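You operate a simulated robot arm through the tools that you are given. There is no shell and no other tool.

The job below is to be done with a simulated robot arm. You get a single attempt, and the scene is never put back.

## Task
Swap the plug in the dummy neck for the brown one.
Fine: grey plug out to the bench, grit wiped off the rim with the black pad before fitting; pad back. What is to be rubbed or washed off counts as gone when no trace of it is left.
Where things are to end (x, y in the base frame): grey neck plug within 60 mm of [230, 0].

Only the result counts: the job must be done as asked and must still hold three seconds after the hand-in. Knocking over, shifting, dropping, spilling or breaking anything else fails it.

## Robot
A 7-joint arm with a two-finger parallel gripper, fixed in place. Base frame: the origin is on the floor under the middle of its stand, x ahead of it, y to its left, z up; the work surface is at about z = 820. Units: mm, rad, N and s.
With the tool pointing down near the work surface it reaches from about 240 to 640 mm from the base axis. Its first joint turns from -2.897 to 2.897 rad. Payload 1.57 kg.
The tool frame sits at the grasp point between the pads (the TCP): z along the fingers, y along the line on which they close. The tips reach 30 mm beyond it. The gripper opens to 80 mm. The fingers are 17 mm wide and 12 mm thick; the gripper's body (40 by 82 mm) begins 80 mm behind the TCP.
Orientation is told as [roll, pitch, yaw] about the base's x, y, z axes, in that order, counted from this pose: with the fingers straight down and closing along the base's y, the tool's x points along the base's -x, its y along +y and its z along -z.

## Interface
- The arm moves only by the tool nudge_tool. Its argument "increments" is a list of rows, each a list of 7 numbers: the shift along the tool's x, y, z in mm, then the turn, a rotation vector about the tool's x, y, z in rad, then the finger opening in mm, from 0 to 80. In form: [[dx, dy, dz, wx, wy, wz, gripper], ...]. A call has 1 to 20 rows; each row shifts and turns the commanded pose from where the row before left it, along the tool's axes as they then stand. Rows are played at 5 a second. More than 50 mm and 0.15 rad between two rows, or a gripper value outside its range, and nothing of the call is played. Where a pose cannot be reached the arm comes as near as it can. A force on the tool above 40 N (or 10 N above the force at the start of the call, whichever is more), or a blocked arm, ends the call early, and 0.2 s more pass. The fingers move at their own pace (about 72 mm/s each) and stop on an object; they squeeze with about 37 N. The grip force told is the motor's: it shows also when the fingers shut on nothing. Time passes only in rows, and 0.2 s behind the last, so rows that do not move let the fingers close. It gives the time, the measured TCP pose, the force on the tool (base axes), the opening and the grip force at its end, in the units of the frame above (readings bear some noise), with the torque about the TCP (base axes, N m) and any sound that the robot's microphone picked up.
- Cameras (640 x 400 px; columns grow to the right, rows downward): "scene" is fixed at [398, 489.4, 1651.7]; the picture's right is [-1.00, -0.01, 0.00], its down [-0.01, 0.79, -0.61] and it looks along [0.01, -0.61, -0.79] (base axes); focal length 333 px, centre (320, 200). "wrist" rides on the gripper at [72, -7, -122] in the tool frame; the picture's right is [0.09, 1.00, 0.00], its down [-0.84, 0.08, -0.54] and it looks along [-0.54, 0.05, 0.84] (tool axes); focal length 238 px, centre (320, 200). There is no depth. A picture from a camera that has moved, and an enlarged one, comes with that camera's place and axes in the base frame and with its lens. The place of the scene camera against the robot may be out by one fixed shift of up to 25 mm in any direction.
- get_image(camera): a new picture of that camera. The clock stands still meanwhile.
- raise_lower(by): slides the trunk up (or, below 0, down) by that many mm; the arm rides with it, the base frame stays. It gives what a move gives, with no picture.
- enlarge(camera, box): a new picture of the part [left, top, right, bottom] of that camera's present view, enlarged. The clock stands still meanwhile.
- finish_job(): hands the job in; it is judged then, once.

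Nothing tells you positions but the pictures and the camera data. Unless the task says otherwise, let go and move clear before handing in.

The tools are called after "Request:" as a command line: name --pt "numbers of a row" for each row, then --argument value for the rest, lists and objects as JSON in quotes. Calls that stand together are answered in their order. nudge_tool: Moves the arm, as the interface text tells. Its arguments: {"type":"object","properties":{"increments":{"type":"array","items":{"type":"array","items":{"type":"number"}}}},"required":["increments"]} The other tools are called the same way: raise_lower (by) moves the trunk up or down; get_image (camera) takes a picture; enlarge (camera, box) takes an enlarged picture of a part of a camera's view; finish_job () hands the job in.

At the start:

```text
t: 0.0
position: [589.4, 76.8, 1240.0]
tcp_rot: [0.002, -0.001, 0.0]
contact_force: [0.0, -0.3, -0.7]
moment: [0.02, 0.02, -0.01]
finger_gap: 79.9
grip_force: 0.0
trunk travel left (down, up): [-625.0, 365.0]
```

scene: 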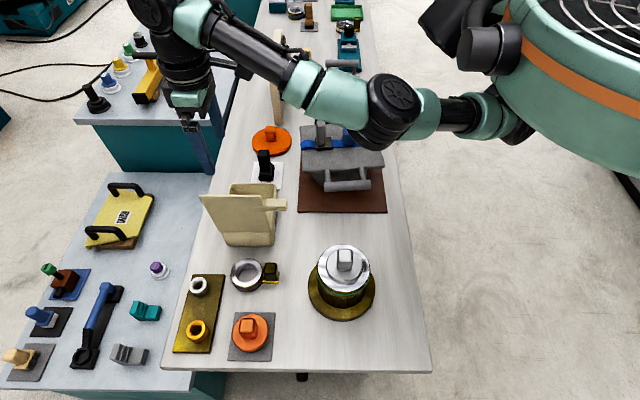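
wrist: 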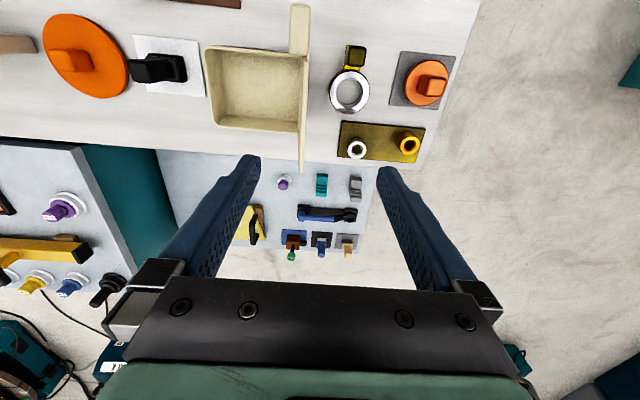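

I see a bench with several objects and a lower or side bench. I need to identify the dummy neck, the grey plug, the brown plug and the black pad, so I'll enlarge parts of the view first.

Request:
enlarge --camera "scene" --box '[160, 200, 440, 390]'

Request:
enlarge --camera "scene" --box '[0, 170, 200, 395]'

Request:
enlarge --camera "scene" --box '[220, 90, 420, 220]'

Request:
enlarge --camera "scene" --box '[240, 0, 400, 110]'

Request:
enlarge --camera "scene" --box '[60, 0, 260, 130]'

```text
2.11 times, centred on (300, 295) of scene
camera zoom: at [398.0, 489.4, 1651.7], right [-1.0, -0.01, 0.0], down [-0.01, 0.79, -0.61], along [0.01, -0.61, -0.79], focal length 700 px, centre (362, 0)
```

zoom: 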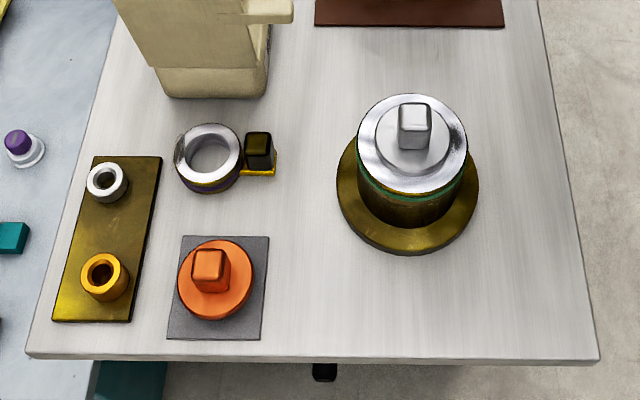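

```text
1.78 times, centred on (100, 282) of scene
camera zoom: at [398.0, 489.4, 1651.7], right [-1.0, -0.01, 0.0], down [-0.01, 0.79, -0.61], along [0.01, -0.61, -0.79], focal length 592 px, centre (711, 53)
```

zoom: 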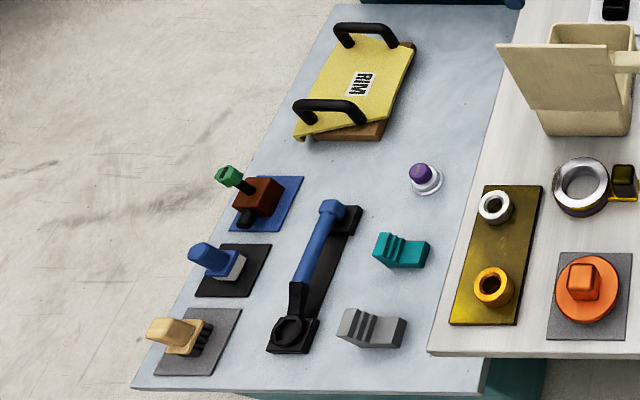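

```text
3.08 times, centred on (320, 155) of scene
camera zoom: at [398.0, 489.4, 1651.7], right [-1.0, -0.01, 0.0], down [-0.01, 0.79, -0.61], along [0.01, -0.61, -0.79], focal length 1024 px, centre (320, 338)
```

zoom: 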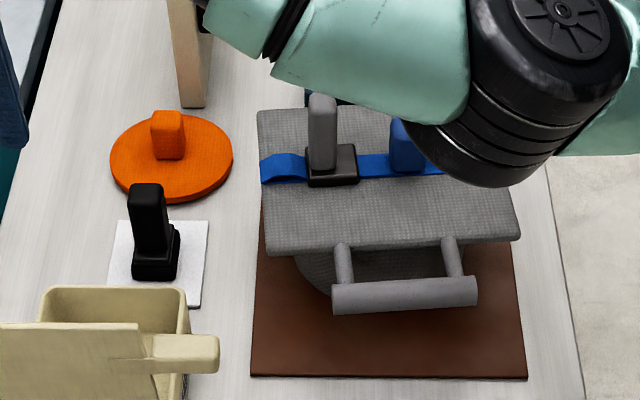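

```text
3.64 times, centred on (320, 55) of scene
camera zoom: at [398.0, 489.4, 1651.7], right [-1.0, -0.01, 0.0], down [-0.01, 0.79, -0.61], along [0.01, -0.61, -0.79], focal length 1210 px, centre (320, 727)
```

zoom: 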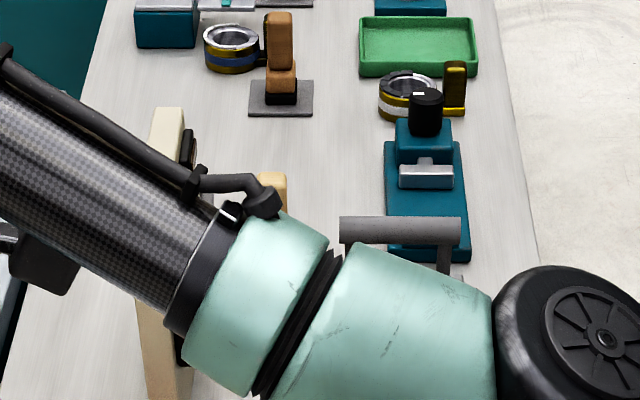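

```text
3.08 times, centred on (160, 65) of scene
camera zoom: at [398.0, 489.4, 1651.7], right [-1.0, -0.01, 0.0], down [-0.01, 0.79, -0.61], along [0.01, -0.61, -0.79], focal length 1024 px, centre (812, 615)
```

zoom: 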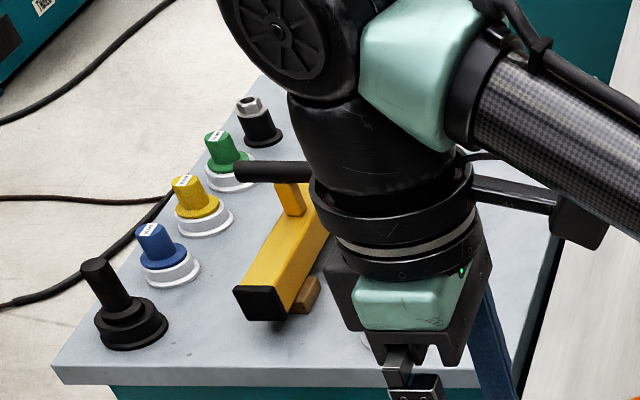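

Only the grey-white bench nearest the arm looks reachable. The canister with the grey plug is near (343, 111), and the black block on the white sheet is near (595, -284). I'll bring the wrist camera back towards the base for a closer look from above.

Request:
nudge_tool --pt "40 0 0 0 0 0 80" --pt "40 0 0 0 0 0 80" --pt "40 0 0 0 0 0 80" --pt "40 0 0 0 0 0 80" --pt "40 0 0 0 0 0 80" --pt "30 0 0 0 0 0 80"

Request:
get_image --camera "wrist"

Request:
get_image --camera "scene"

```text
t: 1.4
position: [358.0, 76.0, 1240.4]
tcp_rot: [-0.001, -0.001, -0.003]
contact_force: [-0.8, 0.2, 0.8]
moment: [0.0, -0.04, 0.01]
finger_gap: 80.3
grip_force: 0.0
trunk travel left (down, up): [-625.0, 365.0]
```

```text
taken
camera wrist: at [286.5, 69.7, 1362.8], right [-0.09, 1.0, 0.0], down [0.84, 0.08, 0.54], along [0.54, 0.05, -0.84], focal length 238 px, centre (320, 200)
```

wrist: 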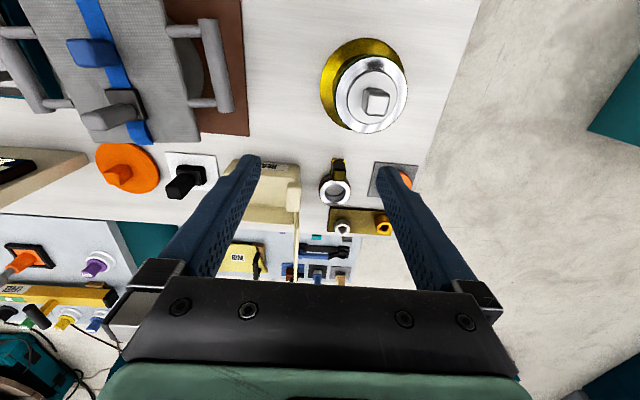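

```text
taken
```

scene: 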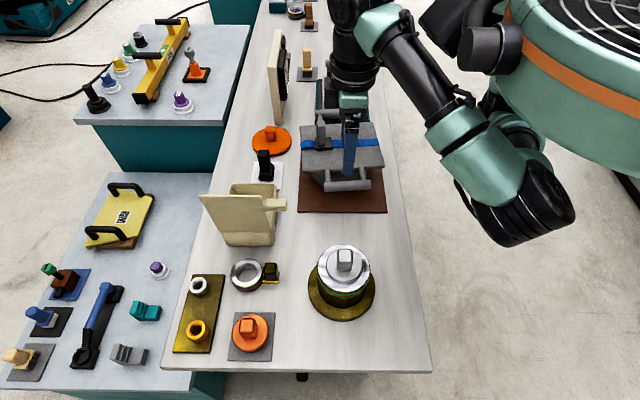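

The canister with a grey square-topped plug is clear. Next I'll enlarge the candidate items to find the brown plug, the black pad and the grit.

Request:
enlarge --camera "wrist" --box '[300, 20, 440, 140]'

Request:
enlarge --camera "wrist" --box '[300, 140, 440, 260]'

Request:
enlarge --camera "wrist" --box '[0, 0, 260, 220]'

Request:
enlarge --camera "scene" --box '[240, 0, 400, 110]'

Request:
enlarge --camera "scene" --box '[300, 230, 390, 325]'

Request:
enlarge --camera "scene" --box '[170, 240, 300, 370]'

Request:
enlarge --camera "scene" --box '[230, 100, 310, 190]'

```text
3.33 times, centred on (370, 80) of wrist
camera zoom: at [286.5, 69.7, 1362.8], right [-0.09, 1.0, 0.0], down [0.84, 0.08, 0.54], along [0.54, 0.05, -0.84], focal length 794 px, centre (153, 600)
```

zoom: 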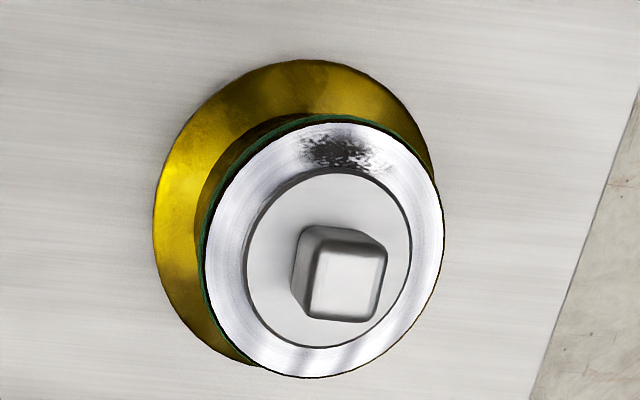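

```text
3.33 times, centred on (370, 200) of wrist
camera zoom: at [286.5, 69.7, 1362.8], right [-0.09, 1.0, 0.0], down [0.84, 0.08, 0.54], along [0.54, 0.05, -0.84], focal length 794 px, centre (153, 200)
```

zoom: 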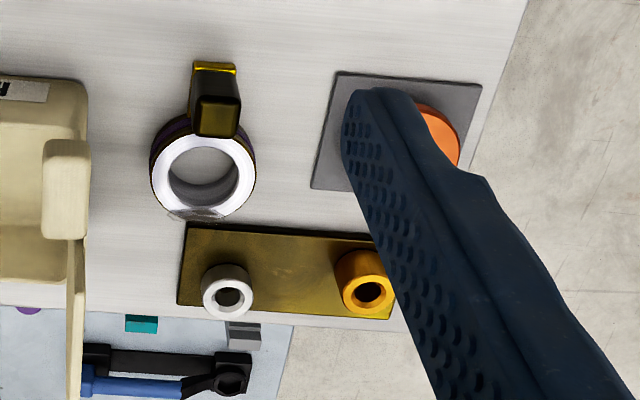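

```text
1.82 times, centred on (130, 110) of wrist
camera zoom: at [286.5, 69.7, 1362.8], right [-0.09, 1.0, 0.0], down [0.84, 0.08, 0.54], along [0.54, 0.05, -0.84], focal length 433 px, centre (666, 364)
```

zoom: 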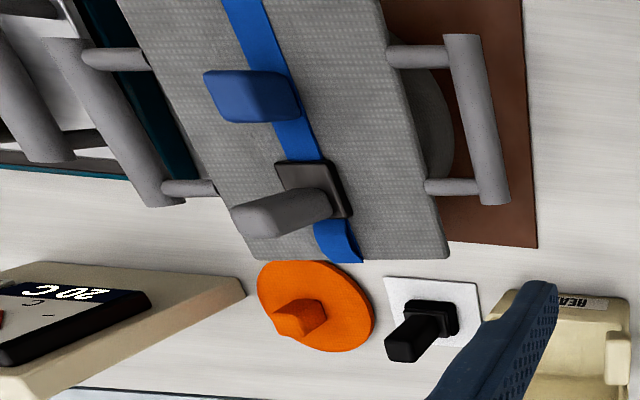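

```text
3.64 times, centred on (320, 55) of scene
camera zoom: at [398.0, 489.4, 1651.7], right [-1.0, -0.01, 0.0], down [-0.01, 0.79, -0.61], along [0.01, -0.61, -0.79], focal length 1210 px, centre (320, 727)
```

zoom: 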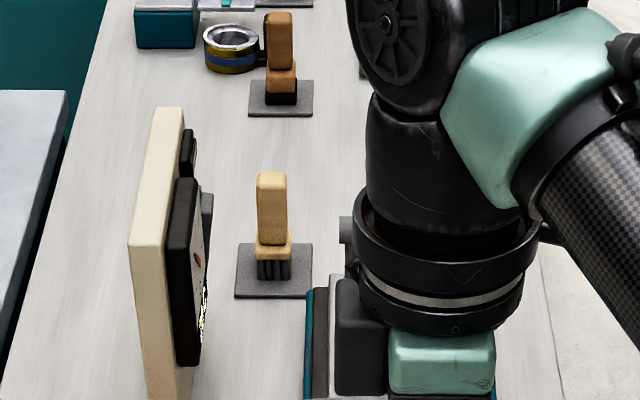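

```text
4.21 times, centred on (345, 278) of scene
camera zoom: at [398.0, 489.4, 1651.7], right [-1.0, -0.01, 0.0], down [-0.01, 0.79, -0.61], along [0.01, -0.61, -0.79], focal length 1401 px, centre (215, -126)
```

zoom: 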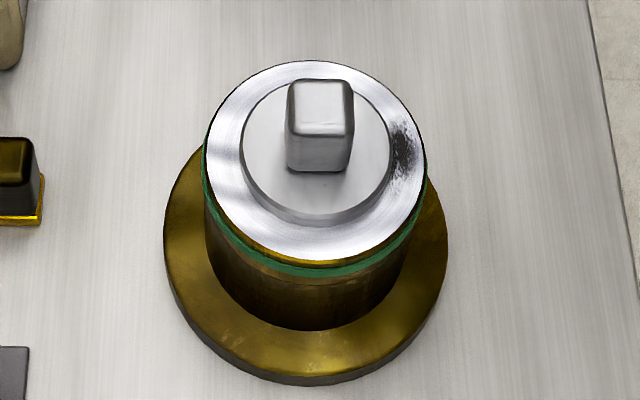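

```text
3.08 times, centred on (235, 305) of scene
camera zoom: at [398.0, 489.4, 1651.7], right [-1.0, -0.01, 0.0], down [-0.01, 0.79, -0.61], along [0.01, -0.61, -0.79], focal length 1024 px, centre (582, -123)
```

zoom: 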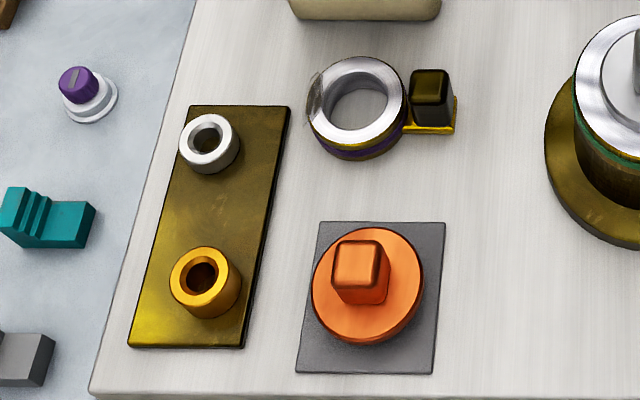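

```text
4.44 times, centred on (270, 145) of scene
camera zoom: at [398.0, 489.4, 1651.7], right [-1.0, -0.01, 0.0], down [-0.01, 0.79, -0.61], along [0.01, -0.61, -0.79], focal length 1479 px, centre (542, 444)
```

zoom: 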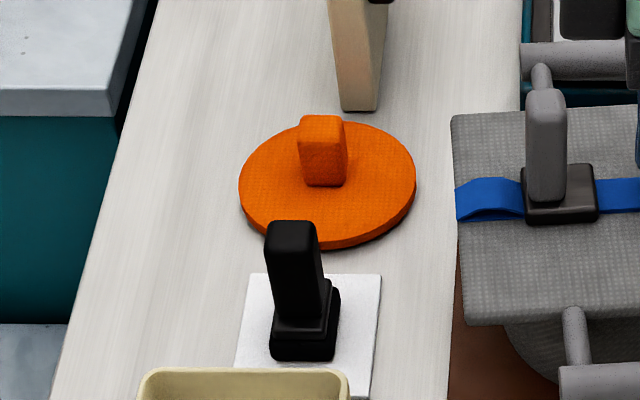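

The canister with the green band holds the grey plug and has dark grit on its rim on the -x side. The matching orange-brown plug is on the grey sheet near (561, 286). I'll move above the canister to measure it more closely.

Request:
nudge_tool --pt "-2 25 20 0 0 0 80" --pt "-2 25 30 0 0 0 80" --pt "0 24 30 0 0 0 80" --pt "0 0 30 0 0 0 80" --pt "0 0 30 0 0 0 80" --pt "0 0 0 0 0 0 80"

Request:
get_image --camera "wrist"

Request:
get_image --camera "scene"

```text
t: 2.8
position: [363.6, 150.4, 1100.3]
tcp_rot: [0.0, 0.001, -0.001]
contact_force: [0.3, 0.5, 0.4]
moment: [0.02, 0.0, 0.05]
finger_gap: 79.8
grip_force: 0.0
trunk travel left (down, up): [-625.0, 365.0]
```

```text
taken
camera wrist: at [291.3, 144.2, 1222.5], right [-0.09, 1.0, 0.0], down [0.84, 0.08, 0.54], along [0.54, 0.05, -0.84], focal length 238 px, centre (320, 200)
```

wrist: 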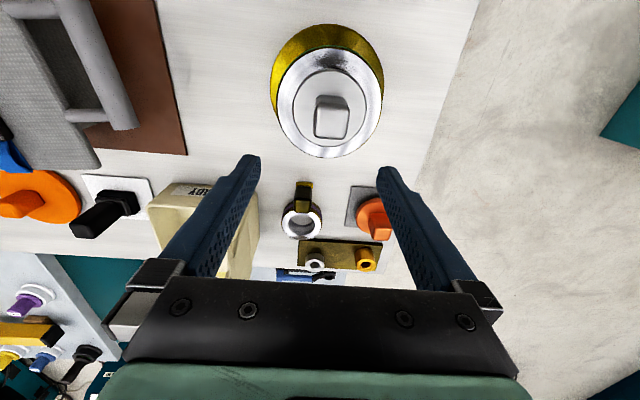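

```text
taken
```

scene: 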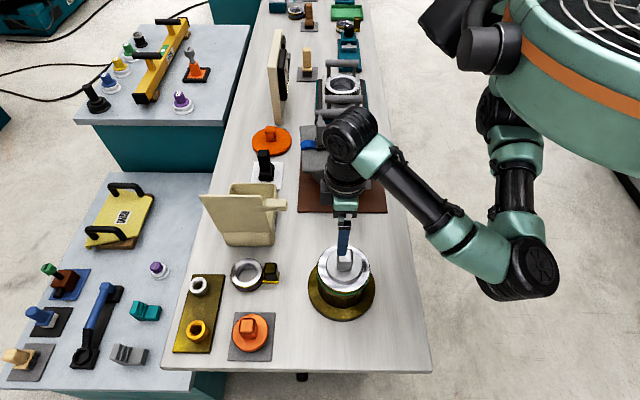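

The gripper now hangs above the canister. I'll zoom in to measure the rim, the plug disc and the knob.

Request:
enlarge --camera "wrist" --box '[250, 10, 410, 170]'

Request:
enlarge --camera "wrist" --box '[260, 150, 420, 280]'

Request:
enlarge --camera "scene" --box '[240, 0, 400, 110]'

```text
2.50 times, centred on (330, 90) of wrist
camera zoom: at [291.3, 144.2, 1222.5], right [-0.09, 1.0, 0.0], down [0.84, 0.08, 0.54], along [0.54, 0.05, -0.84], focal length 596 px, centre (295, 475)
```

zoom: 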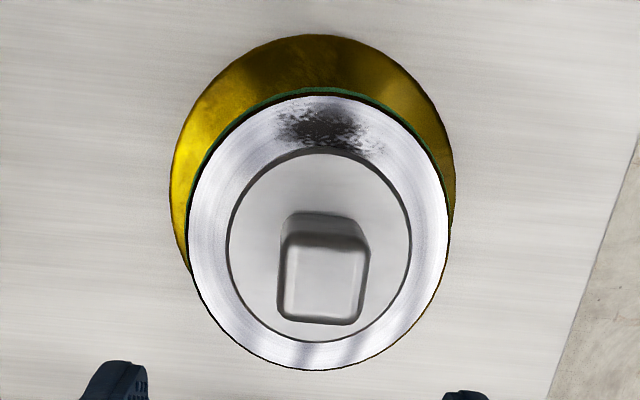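

```text
3.08 times, centred on (340, 215) of wrist
camera zoom: at [291.3, 144.2, 1222.5], right [-0.09, 1.0, 0.0], down [0.84, 0.08, 0.54], along [0.54, 0.05, -0.84], focal length 733 px, centre (258, 154)
```

zoom: 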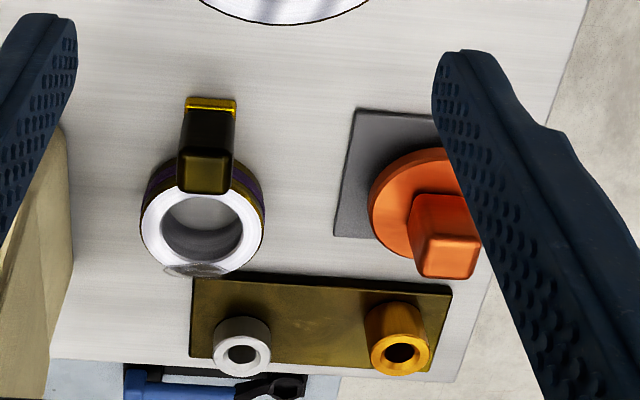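

```text
3.64 times, centred on (320, 55) of scene
camera zoom: at [398.0, 489.4, 1651.7], right [-1.0, -0.01, 0.0], down [-0.01, 0.79, -0.61], along [0.01, -0.61, -0.79], focal length 1210 px, centre (320, 727)
```

zoom: 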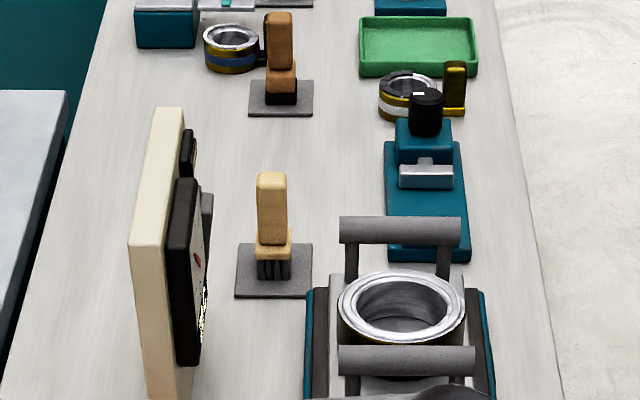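

By triangulation the knob is centred at about (350, 160), with its top at z≈999. The disc top is at about 953 and the rim at about 945. I'll line up above the knob and check before gripping.

Request:
nudge_tool --pt "7 5 20 0 0 0 80" --pt "6.6 4.6 20 0 0 0 80" --pt "0 0 10 0 0 0 80" --pt "0 0 0 0 0 0 80"

Request:
get_image --camera "wrist"

Request:
enlarge --camera "scene" --box '[290, 190, 410, 325]'

```text
t: 3.8
position: [348.7, 160.7, 1050.3]
tcp_rot: [0.001, 0.0, -0.001]
contact_force: [0.1, -0.5, 0.0]
moment: [0.02, 0.0, 0.01]
finger_gap: 80.5
grip_force: 0.0
trunk travel left (down, up): [-625.0, 365.0]
```

```text
taken
camera wrist: at [278.1, 153.7, 1172.4], right [-0.09, 1.0, 0.0], down [0.84, 0.08, 0.54], along [0.54, 0.05, -0.84], focal length 238 px, centre (320, 200)
```

wrist: 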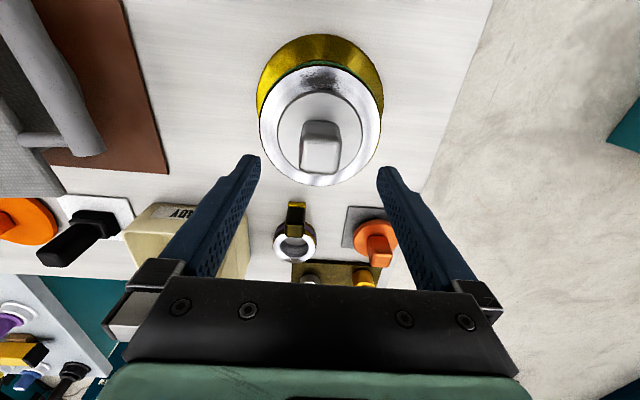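

```text
2.96 times, centred on (350, 258) of scene
camera zoom: at [398.0, 489.4, 1651.7], right [-1.0, -0.01, 0.0], down [-0.01, 0.79, -0.61], along [0.01, -0.61, -0.79], focal length 986 px, centre (231, 30)
```

zoom: 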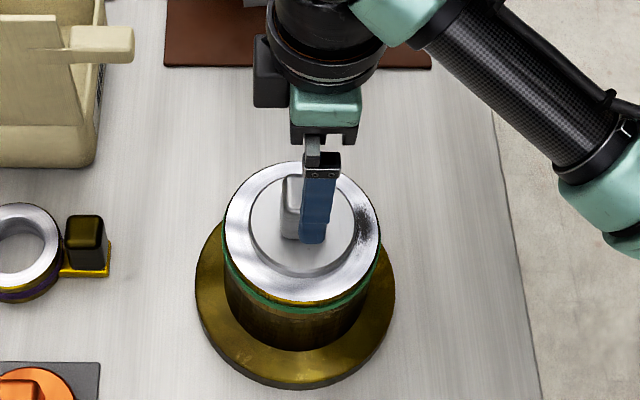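

The knob is centred between the fingers. I'll lower to z≈990 and close on it.

Request:
nudge_tool --pt "0 0 20 0 0 0 80" --pt "0 0 20 0 0 0 80" --pt "0 0 19 0 0 0 80" --pt "0 0 0 0 0 0 80"

Request:
enlarge --camera "scene" --box '[290, 190, 410, 325]'

Request:
get_image --camera "wrist"

```text
t: 4.8
position: [350.0, 160.1, 991.3]
tcp_rot: [0.001, 0.001, -0.002]
contact_force: [0.0, -0.1, 0.2]
moment: [0.0, -0.03, 0.01]
finger_gap: 79.9
grip_force: 0.0
trunk travel left (down, up): [-625.0, 365.0]
```

```text
2.96 times, centred on (350, 258) of scene
camera zoom: at [398.0, 489.4, 1651.7], right [-1.0, -0.01, 0.0], down [-0.01, 0.79, -0.61], along [0.01, -0.61, -0.79], focal length 986 px, centre (231, 30)
```

zoom: 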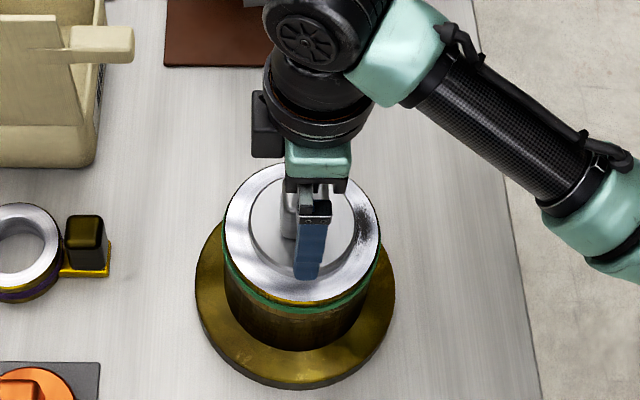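

```text
taken
camera wrist: at [278.4, 153.9, 1113.3], right [-0.09, 1.0, 0.0], down [0.84, 0.08, 0.54], along [0.54, 0.05, -0.84], focal length 238 px, centre (320, 200)
```

wrist: 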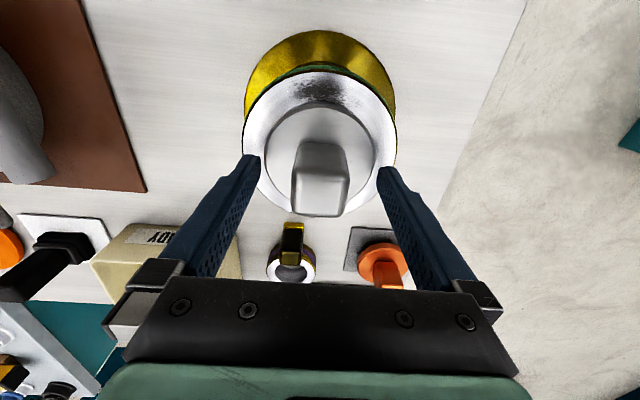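

No contact so far. I'll close on the knob and hold still while the fingers seat.

Request:
nudge_tool --pt "0 0 0 0 0 0 20" --pt "0 0 0 0 0 0 20" --pt "0 0 0 0 0 0 20" --pt "0 0 0 0 0 0 20"

```text
t: 5.8
position: [350.6, 159.2, 992.2]
tcp_rot: [-0.001, 0.0, -0.001]
contact_force: [-0.1, -2.2, -0.3]
moment: [-0.06, -0.14, 0.05]
finger_gap: 33.6
grip_force: 37.4
trunk travel left (down, up): [-625.0, 365.0]
```

The knob is gripped at 33.6 mm with 37 N. I'll pull up gently and watch the force.

Request:
nudge_tool --pt "0 0 -3 0 0 0 20" --pt "0 0 -4 0 0 0 20" --pt "0 0 -5 0 0 0 20"

Request:
get_image --camera "wrist"

```text
t: 6.6
position: [350.0, 160.4, 1003.7]
tcp_rot: [0.001, 0.001, 0.0]
contact_force: [0.2, 0.0, -2.4]
moment: [-0.03, -0.01, 0.04]
finger_gap: 33.7
grip_force: 36.5
trunk travel left (down, up): [-625.0, 365.0]
```

```text
taken
camera wrist: at [278.2, 153.8, 1125.9], right [-0.09, 1.0, 0.0], down [0.84, 0.08, 0.54], along [0.54, 0.05, -0.84], focal length 238 px, centre (320, 200)
```

wrist: 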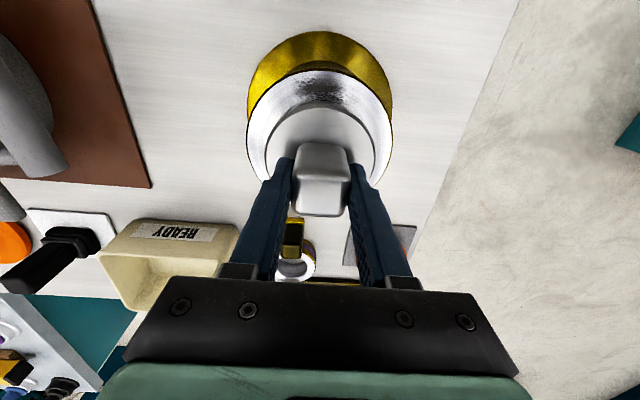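

The plug is coming out freely, with a weight of about 2.4 N. I'll lift it well clear.

Request:
nudge_tool --pt "0 0 -10 0 0 0 20" --pt "0 0 -15 0 0 0 20" --pt "0 0 -20 0 0 0 20" --pt "0 0 -20 0 0 0 20" --pt "0 0 -20 0 0 0 20" --pt "0 0 0 0 0 0 20"

Request:
get_image --camera "wrist"

Request:
enlarge --camera "scene" --box '[290, 190, 410, 325]'

```text
t: 8.0
position: [350.3, 161.4, 1089.1]
tcp_rot: [0.002, -0.001, 0.0]
contact_force: [0.8, 0.5, -2.0]
moment: [0.0, 0.01, 0.0]
finger_gap: 33.7
grip_force: 37.1
trunk travel left (down, up): [-625.0, 365.0]
```

```text
taken
camera wrist: at [278.3, 153.8, 1211.2], right [-0.09, 1.0, 0.0], down [0.84, 0.08, 0.54], along [0.54, 0.05, -0.84], focal length 238 px, centre (320, 200)
```

wrist: 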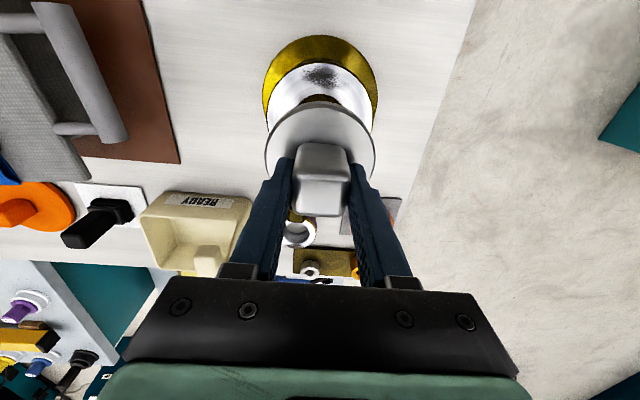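

```text
2.96 times, centred on (350, 258) of scene
camera zoom: at [398.0, 489.4, 1651.7], right [-1.0, -0.01, 0.0], down [-0.01, 0.79, -0.61], along [0.01, -0.61, -0.79], focal length 986 px, centre (231, 30)
```

zoom: 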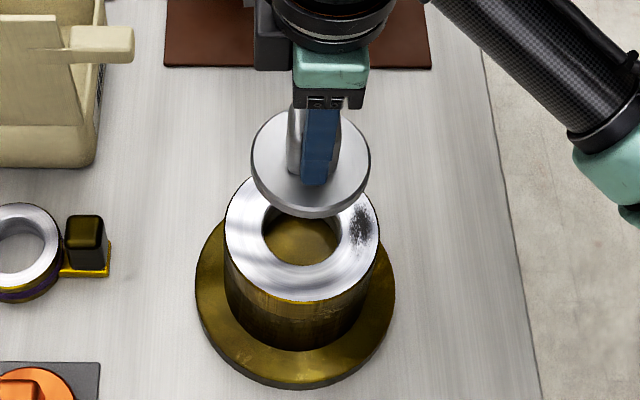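

The plug is out and the bore is open; the plug's disc sat on the rim. I'll carry it up and over to (258, 0), staying high while I move.

Request:
nudge_tool --pt "0 0 -20 0 0 0 20" --pt "0 0 -20 0 0 0 20" --pt "12 -20 0 0 0 0 20" --pt "20 -35 0 0 0 0 20" --pt "20 -35 0 0 0 0 20" --pt "20 -35 0 0 0 0 20" --pt "15 -25 0 0 0 0 20" --pt "5 -10 0 0 0 0 20" --pt "0 0 0 0 0 0 20"

Request:
get_image --camera "wrist"

Request:
get_image --camera "scene"

```text
t: 10.0
position: [264.4, 0.7, 1131.3]
tcp_rot: [0.0, 0.002, 0.0]
contact_force: [0.5, 0.1, -2.3]
moment: [0.02, 0.02, 0.01]
finger_gap: 33.7
grip_force: 36.5
out of reach, approached as far as the arm can: row 8
trunk travel left (down, up): [-625.0, 365.0]
```

```text
taken
camera wrist: at [192.2, -6.7, 1253.4], right [-0.09, 1.0, 0.0], down [0.84, 0.08, 0.54], along [0.54, 0.05, -0.84], focal length 238 px, centre (320, 200)
```

wrist: 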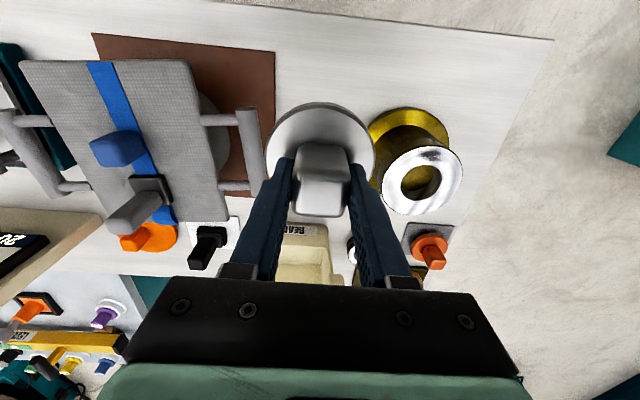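

```text
taken
```

scene: 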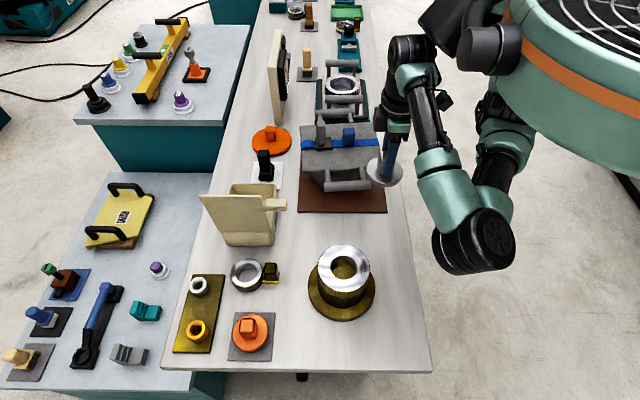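

The plug is held above roughly (264, 1), which is inside the target zone and clear of the brown sheet and the stand. I'll descend with the arm in stages.

Request:
nudge_tool --pt "0 0 20 0 0 0 20" --pt "0 0 30 0 0 0 20" --pt "0 0 30 0 0 0 20" --pt "0 0 30 0 0 0 20" --pt "0 0 30 0 0 0 20" --pt "0 0 0 0 0 0 20"

Request:
get_image --camera "wrist"

Request:
get_image --camera "scene"

```text
t: 11.4
position: [288.5, -0.1, 999.1]
tcp_rot: [0.0, 0.002, -0.003]
contact_force: [-0.3, 0.4, -3.0]
moment: [-0.01, -0.01, 0.02]
finger_gap: 33.8
grip_force: 36.8
out of reach, approached as far as the arm can: row 1, 2, 3
trunk travel left (down, up): [-625.0, 365.0]
```

```text
taken
camera wrist: at [216.5, -5.9, 1119.6], right [-0.09, 1.0, 0.0], down [0.84, 0.08, 0.54], along [0.54, 0.05, -0.84], focal length 238 px, centre (320, 200)
```

wrist: 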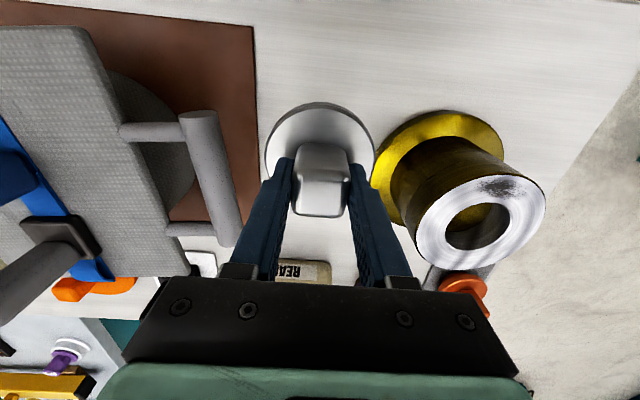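

```text
taken
```

scene: 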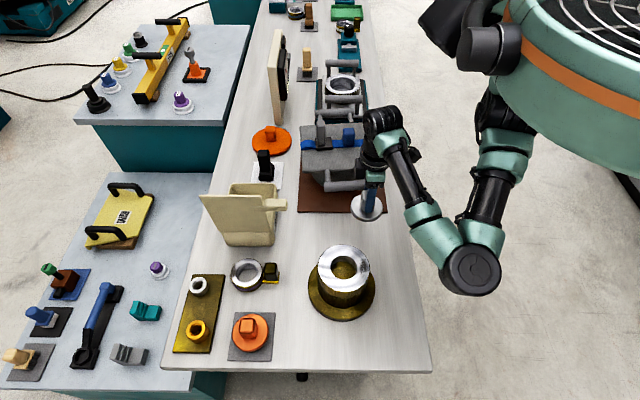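

The arm drifted out to x=288 because of its inner reach limit at that height. I'll descend a little more, shift to y≈+15 away from the stand, and then try moving inward.

Request:
nudge_tool --pt "0 8 20 0 0 0 20" --pt "0 7 20 0 0 0 20" --pt "0 0 20 0 0 0 20" --pt "5 0 0 0 0 0 20" --pt "10 0 0 0 0 0 20" --pt "10 0 0 0 0 0 20" --pt "0 0 0 0 0 0 20"

Request:
get_image --camera "wrist"

Request:
get_image --camera "scene"

```text
t: 13.0
position: [270.9, 14.4, 935.1]
tcp_rot: [-0.001, 0.003, -0.002]
contact_force: [0.2, 0.0, -2.8]
moment: [-0.02, 0.04, 0.0]
finger_gap: 33.7
grip_force: 36.9
out of reach, approached as far as the arm can: row 6
trunk travel left (down, up): [-625.0, 365.0]
```

```text
taken
camera wrist: at [199.1, 9.5, 1056.9], right [-0.09, 1.0, 0.0], down [0.84, 0.08, 0.54], along [0.54, 0.05, -0.84], focal length 238 px, centre (320, 200)
```

wrist: 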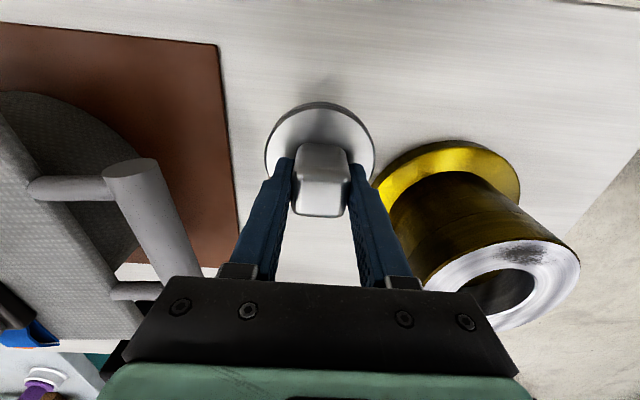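

```text
taken
```

scene: 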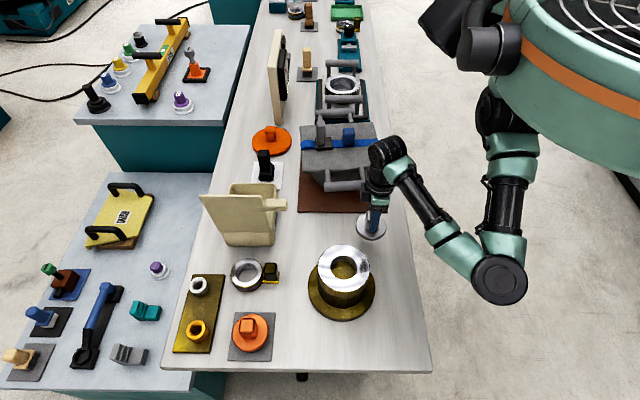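

The plug is at (271, 14), 43 mm from the target centre, which is in range. I'll lower towards the bench slowly and watch the force.

Request:
nudge_tool --pt "0 0 10 0 0 0 20" --pt "0 0 10 0 0 0 20" --pt "0 0 5 0 0 0 20" --pt "0 0 0 0 0 0 20"

Request:
enlarge --camera "scene" --box '[320, 180, 420, 260]'

```text
t: 14.0
position: [270.5, 15.9, 909.2]
tcp_rot: [0.002, -0.002, 0.0]
contact_force: [-0.4, -0.4, -3.0]
moment: [0.01, 0.01, 0.04]
finger_gap: 33.8
grip_force: 37.1
trunk travel left (down, up): [-625.0, 365.0]
```

```text
5.00 times, centred on (370, 220) of scene
camera zoom: at [398.0, 489.4, 1651.7], right [-1.0, -0.01, 0.0], down [-0.01, 0.79, -0.61], along [0.01, -0.61, -0.79], focal length 1664 px, centre (70, 100)
```

zoom: 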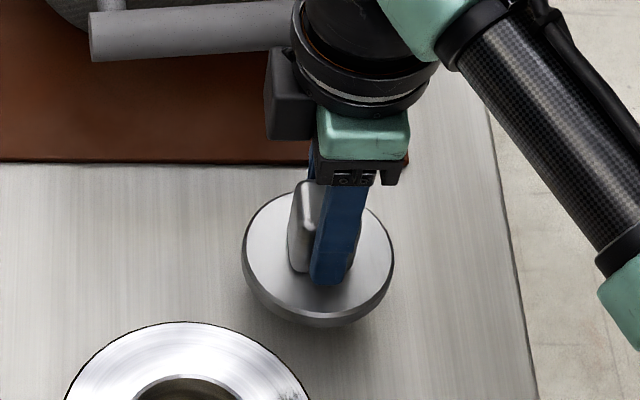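

There is still a gap above the bench. I'll continue down in small steps.

Request:
nudge_tool --pt "0 0 4 0 0 0 20" --pt "0 0 4 0 0 0 20" --pt "0 0 0 0 0 0 20"

Request:
nudge_tool --pt "0 0 3 0 0 0 20" --pt "0 0 3 0 0 0 20" --pt "0 0 0 0 0 0 20"

Request:
enlarge --camera "scene" --box '[320, 180, 420, 260]'

```text
t: 14.8
position: [271.1, 15.2, 902.5]
tcp_rot: [0.001, 0.0, -0.001]
contact_force: [0.4, -0.3, -1.9]
moment: [0.0, 0.01, 0.0]
finger_gap: 33.6
grip_force: 37.1
trunk travel left (down, up): [-625.0, 365.0]
```

```text
t: 15.6
position: [271.2, 15.5, 896.3]
tcp_rot: [0.0, 0.002, 0.002]
contact_force: [0.0, 0.0, -2.6]
moment: [0.0, 0.0, 0.0]
finger_gap: 33.4
grip_force: 36.7
trunk travel left (down, up): [-625.0, 365.0]
```

```text
5.00 times, centred on (370, 220) of scene
camera zoom: at [398.0, 489.4, 1651.7], right [-1.0, -0.01, 0.0], down [-0.01, 0.79, -0.61], along [0.01, -0.61, -0.79], focal length 1664 px, centre (70, 100)
```

zoom: 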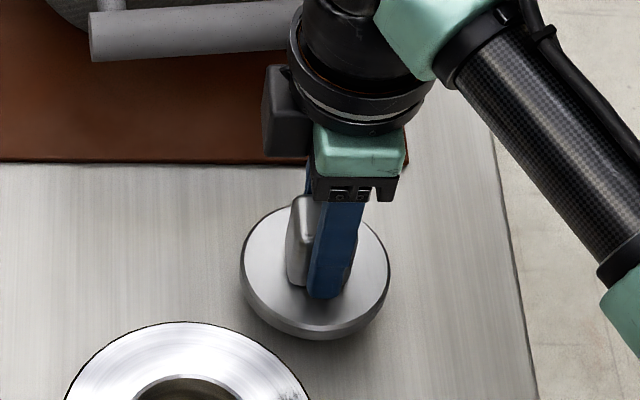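

Request:
nudge_tool --pt "0 0 3 0 0 0 20" --pt "0 0 3 0 0 0 20" --pt "0 0 0 0 0 0 20"

Request:
nudge_tool --pt "0 0 2 0 0 0 20" --pt "0 0 2 0 0 0 20" --pt "0 0 0 0 0 0 20"

Request:
enlarge --camera "scene" --box '[320, 180, 420, 260]'

```text
t: 16.4
position: [270.4, 15.6, 889.3]
tcp_rot: [-0.001, 0.0, -0.001]
contact_force: [0.1, -0.3, -1.9]
moment: [0.03, -0.01, -0.02]
finger_gap: 33.6
grip_force: 36.6
trunk travel left (down, up): [-625.0, 365.0]
```

```text
t: 17.2
position: [270.4, 15.4, 887.1]
tcp_rot: [0.0, -0.006, -0.002]
contact_force: [2.7, -0.3, 28.0]
moment: [0.13, -0.07, -0.01]
finger_gap: 33.7
grip_force: 37.3
trunk travel left (down, up): [-625.0, 365.0]
```

```text
5.00 times, centred on (370, 220) of scene
camera zoom: at [398.0, 489.4, 1651.7], right [-1.0, -0.01, 0.0], down [-0.01, 0.79, -0.61], along [0.01, -0.61, -0.79], focal length 1664 px, centre (70, 100)
```

zoom: 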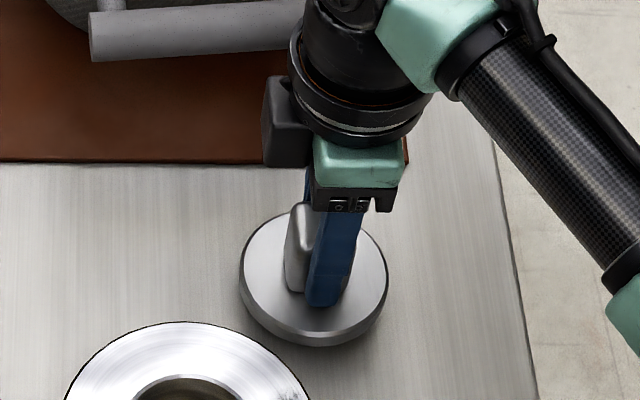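

The plug touched the bench at TCP z≈888. I'll ease off, open the fingers and retreat straight up.

Request:
nudge_tool --pt "0 0 -2 0 0 0 20" --pt "0 0 0 0 0 0 34" --pt "0 0 0 0 0 0 50" --pt "0 0 0 0 0 0 80" --pt "0 0 0 0 0 0 80" --pt "0 0 0 0 0 0 80"

Request:
nudge_tool --pt "0 0 -10 0 0 0 80" --pt "0 0 -20 0 0 0 80" --pt "0 0 -30 0 0 0 80" --pt "0 0 -30 0 0 0 80" --pt "0 0 0 0 0 0 80"

Request:
get_image --camera "wrist"

Request:
get_image --camera "scene"

```text
t: 18.6
position: [270.4, 15.5, 888.3]
tcp_rot: [0.0, -0.001, -0.002]
contact_force: [0.2, -0.9, 0.0]
moment: [-0.05, 0.03, 0.01]
finger_gap: 79.8
grip_force: 0.0
trunk travel left (down, up): [-625.0, 365.0]
```

```text
t: 19.8
position: [284.4, 17.2, 974.8]
tcp_rot: [0.0, 0.001, 0.0]
contact_force: [-0.6, -0.3, 0.6]
moment: [-0.01, -0.01, -0.01]
finger_gap: 79.7
grip_force: 0.1
out of reach, approached as far as the arm can: row 3, 4
trunk travel left (down, up): [-625.0, 365.0]
```

```text
taken
camera wrist: at [212.0, 10.1, 1097.6], right [-0.09, 1.0, 0.0], down [0.84, 0.08, 0.54], along [0.54, 0.05, -0.84], focal length 238 px, centre (320, 200)
```

wrist: 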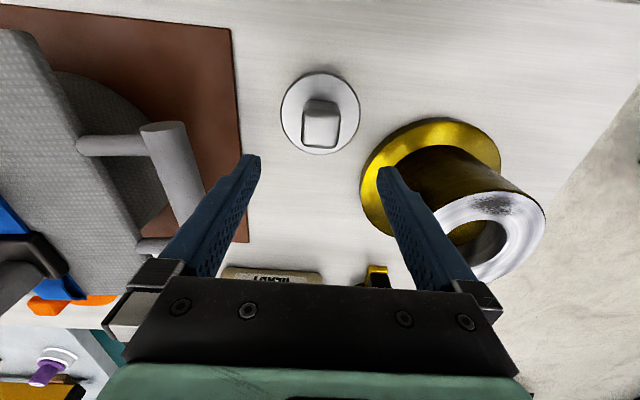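

```text
taken
```

scene: 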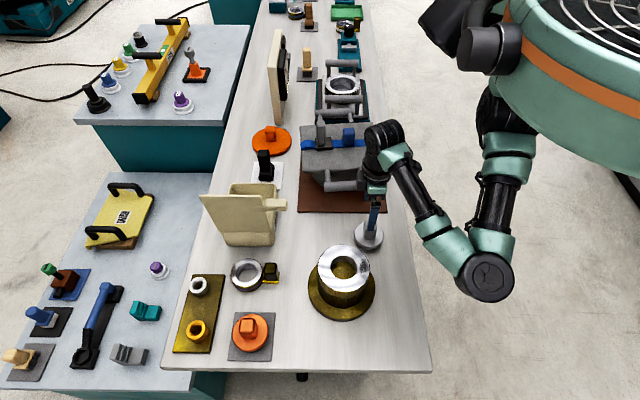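

The grey plug stands upright at about (270, 15). Next I'll rise and move out to look at the black pad on the white sheet and check the area for hidden items.

Request:
nudge_tool --pt "-15 0 -30 0 0 0 80" --pt "-20 0 -35 0 0 0 80" --pt "-20 0 -35 0 0 0 80" --pt "-20 -10 -35 0 0 0 80" --pt "-20 -30 -30 0 0 0 80" --pt "-20 -35 -20 0 0 0 80" --pt "-10 -35 0 0 0 0 80" --pt "0 -35 0 0 0 0 80" --pt "0 -35 0 0 0 0 80" --pt "0 0 0 0 0 0 80"

Request:
get_image --camera "wrist"

Request:
get_image --camera "scene"

```text
t: 22.0
position: [407.8, -164.1, 1160.0]
tcp_rot: [-0.001, 0.0, -0.001]
contact_force: [0.0, -0.2, -0.3]
moment: [-0.02, -0.02, -0.02]
finger_gap: 79.7
grip_force: 0.0
trunk travel left (down, up): [-625.0, 365.0]
```

```text
taken
camera wrist: at [336.4, -170.7, 1282.6], right [-0.09, 1.0, 0.0], down [0.84, 0.08, 0.54], along [0.54, 0.05, -0.84], focal length 238 px, centre (320, 200)
```

wrist: 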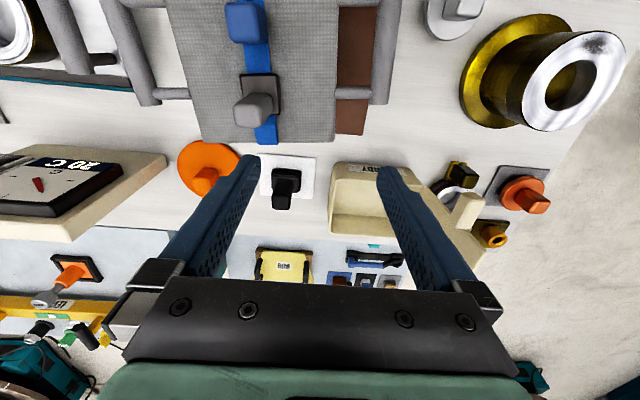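

```text
taken
```

scene: 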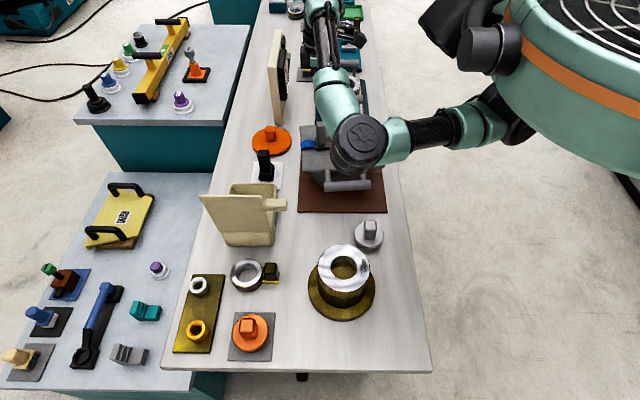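

The elbow has swung over the stand. I'll check its clearance before moving on and look closely at the pad.

Request:
enlarge --camera "scene" --box '[260, 60, 420, 220]'

Request:
enlarge --camera "wrist" --box '[160, 0, 400, 240]'

Request:
enlarge --camera "wrist" --box '[230, 140, 330, 220]'

```text
2.50 times, centred on (340, 140) of scene
camera zoom: at [398.0, 489.4, 1651.7], right [-1.0, -0.01, 0.0], down [-0.01, 0.79, -0.61], along [0.01, -0.61, -0.79], focal length 832 px, centre (270, 350)
```

zoom: 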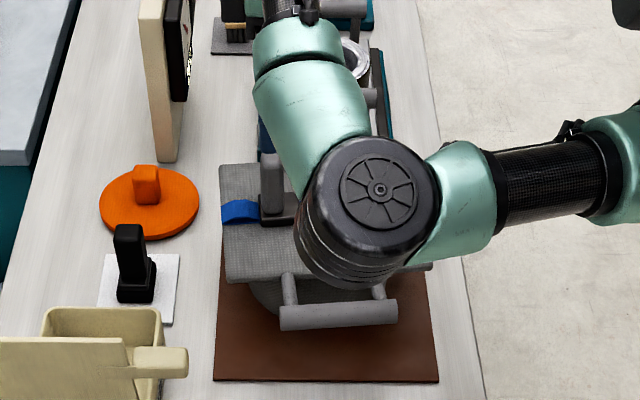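

```text
1.67 times, centred on (280, 120) of wrist
camera zoom: at [336.4, -170.7, 1282.6], right [-0.09, 1.0, 0.0], down [0.84, 0.08, 0.54], along [0.54, 0.05, -0.84], focal length 397 px, centre (387, 333)
```

zoom: 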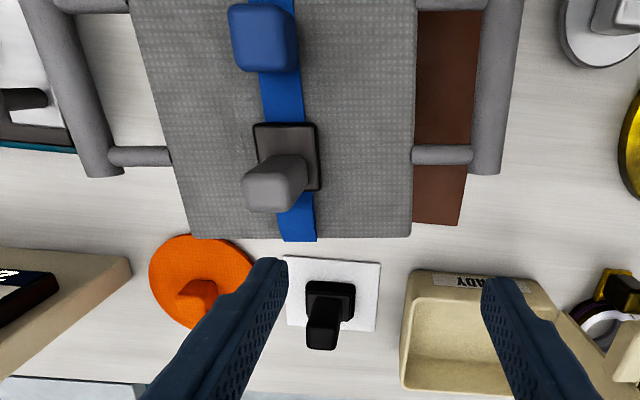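

```text
5.00 times, centred on (280, 180) of wrist
camera zoom: at [336.4, -170.7, 1282.6], right [-0.09, 1.0, 0.0], down [0.84, 0.08, 0.54], along [0.54, 0.05, -0.84], focal length 1192 px, centre (520, 300)
```

zoom: 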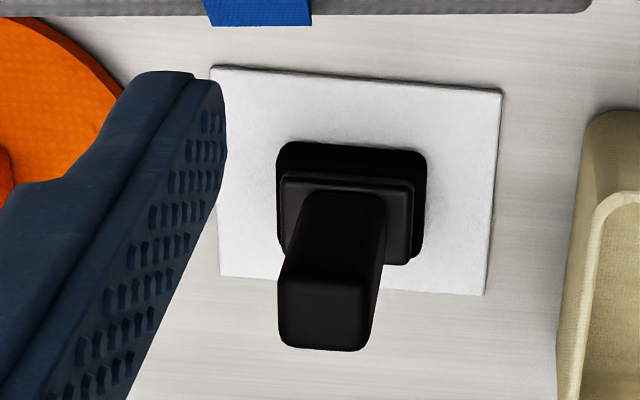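

The pad is a black block with an upright handle at about (580, -219), and the handle top is at about z=917. I'll raise the trunk first so the elbow stays well above the stand when I reach down.

Request:
raise_lower --by 180

Request:
nudge_tool --pt "-25 -8 20 0 0 0 80" --pt "-35 -10 30 0 0 0 80" --pt "-35 -10 40 0 0 0 80" --pt "-35 -10 40 0 0 0 80" --pt "-25 -10 40 0 0 0 80" --pt "-17 -7 40 0 0 0 80" --pt "0 0 40 0 0 0 80" --pt "0 0 30 0 0 0 80" --pt "0 0 0 0 0 0 80"

Request:
get_image --camera "scene"

Request:
get_image --camera "wrist"

```text
t: 24.0
position: [407.1, -165.3, 1339.7]
tcp_rot: [-0.001, -0.001, 0.0]
contact_force: [0.6, -0.8, 0.3]
moment: [0.04, 0.0, 0.03]
finger_gap: 80.1
grip_force: 0.1
trunk travel left (down, up): [-805.0, 185.0]
```

```text
refused: row 3 steps farther than a row can; nothing moved
```

```text
taken
```

scene: 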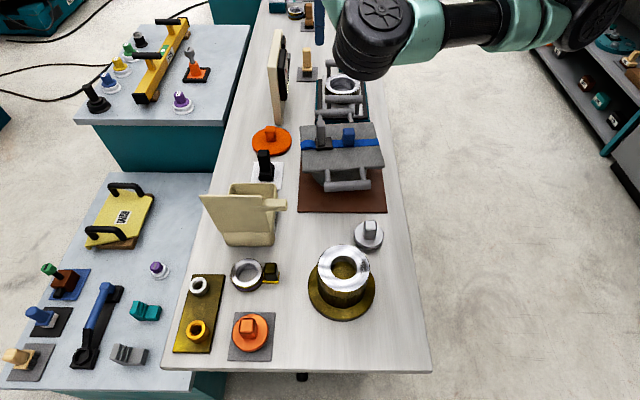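

```text
taken
camera wrist: at [336.5, -170.8, 1462.4], right [-0.09, 1.0, 0.0], down [0.84, 0.08, 0.54], along [0.54, 0.05, -0.84], focal length 238 px, centre (320, 200)
```

wrist: 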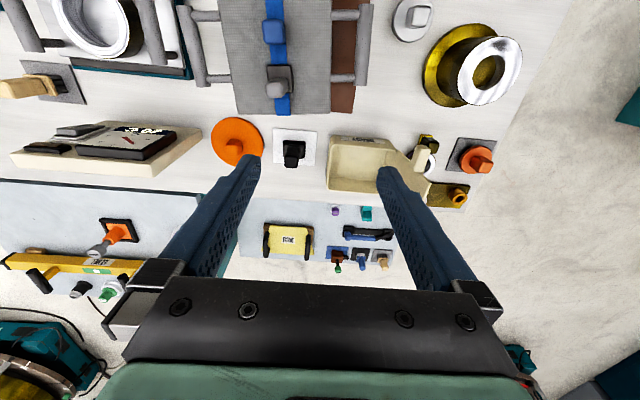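

The step limit is 50 mm per row in total. The view from here confirms there is no other matching plug, and the bin is empty. I'll approach the pad with smaller rows.

Request:
nudge_tool --pt "-19 -6 30 0 0 0 80" --pt "-22 -7 38 0 0 0 80" --pt "-22 -7 38 0 0 0 80" --pt "-22 -7 38 0 0 0 80" --pt "-22 -7 38 0 0 0 80" --pt "-22 -7 38 0 0 0 80" --pt "-22 -7 38 0 0 0 80" --pt "-22 -6 32 0 0 0 80" --pt "0 0 0 0 0 0 80"

Request:
get_image --camera "scene"

Request:
get_image --camera "wrist"

```text
t: 26.0
position: [581.8, -218.1, 1051.3]
tcp_rot: [-0.002, -0.003, -0.002]
contact_force: [-0.2, 0.4, 0.0]
moment: [-0.02, -0.01, 0.02]
finger_gap: 80.1
grip_force: 0.0
trunk travel left (down, up): [-805.0, 185.0]
```

```text
taken
```

scene: 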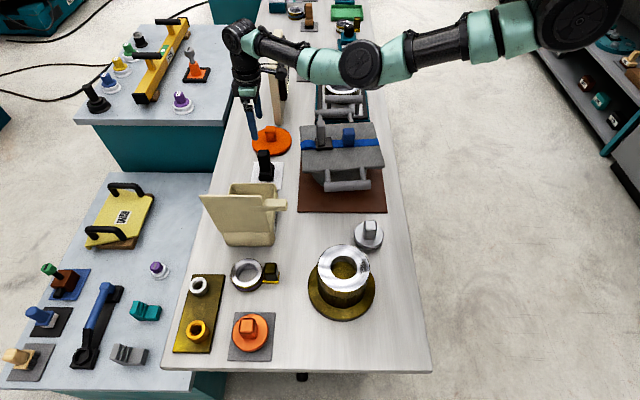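

```text
taken
camera wrist: at [509.7, -224.8, 1172.7], right [-0.09, 1.0, 0.0], down [0.84, 0.08, 0.54], along [0.54, 0.05, -0.84], focal length 238 px, centre (320, 200)
```

wrist: 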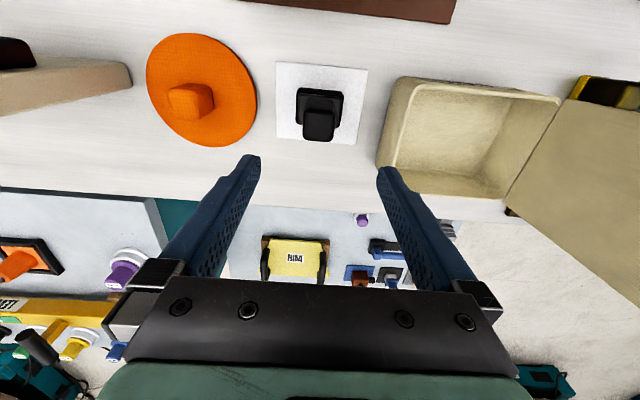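

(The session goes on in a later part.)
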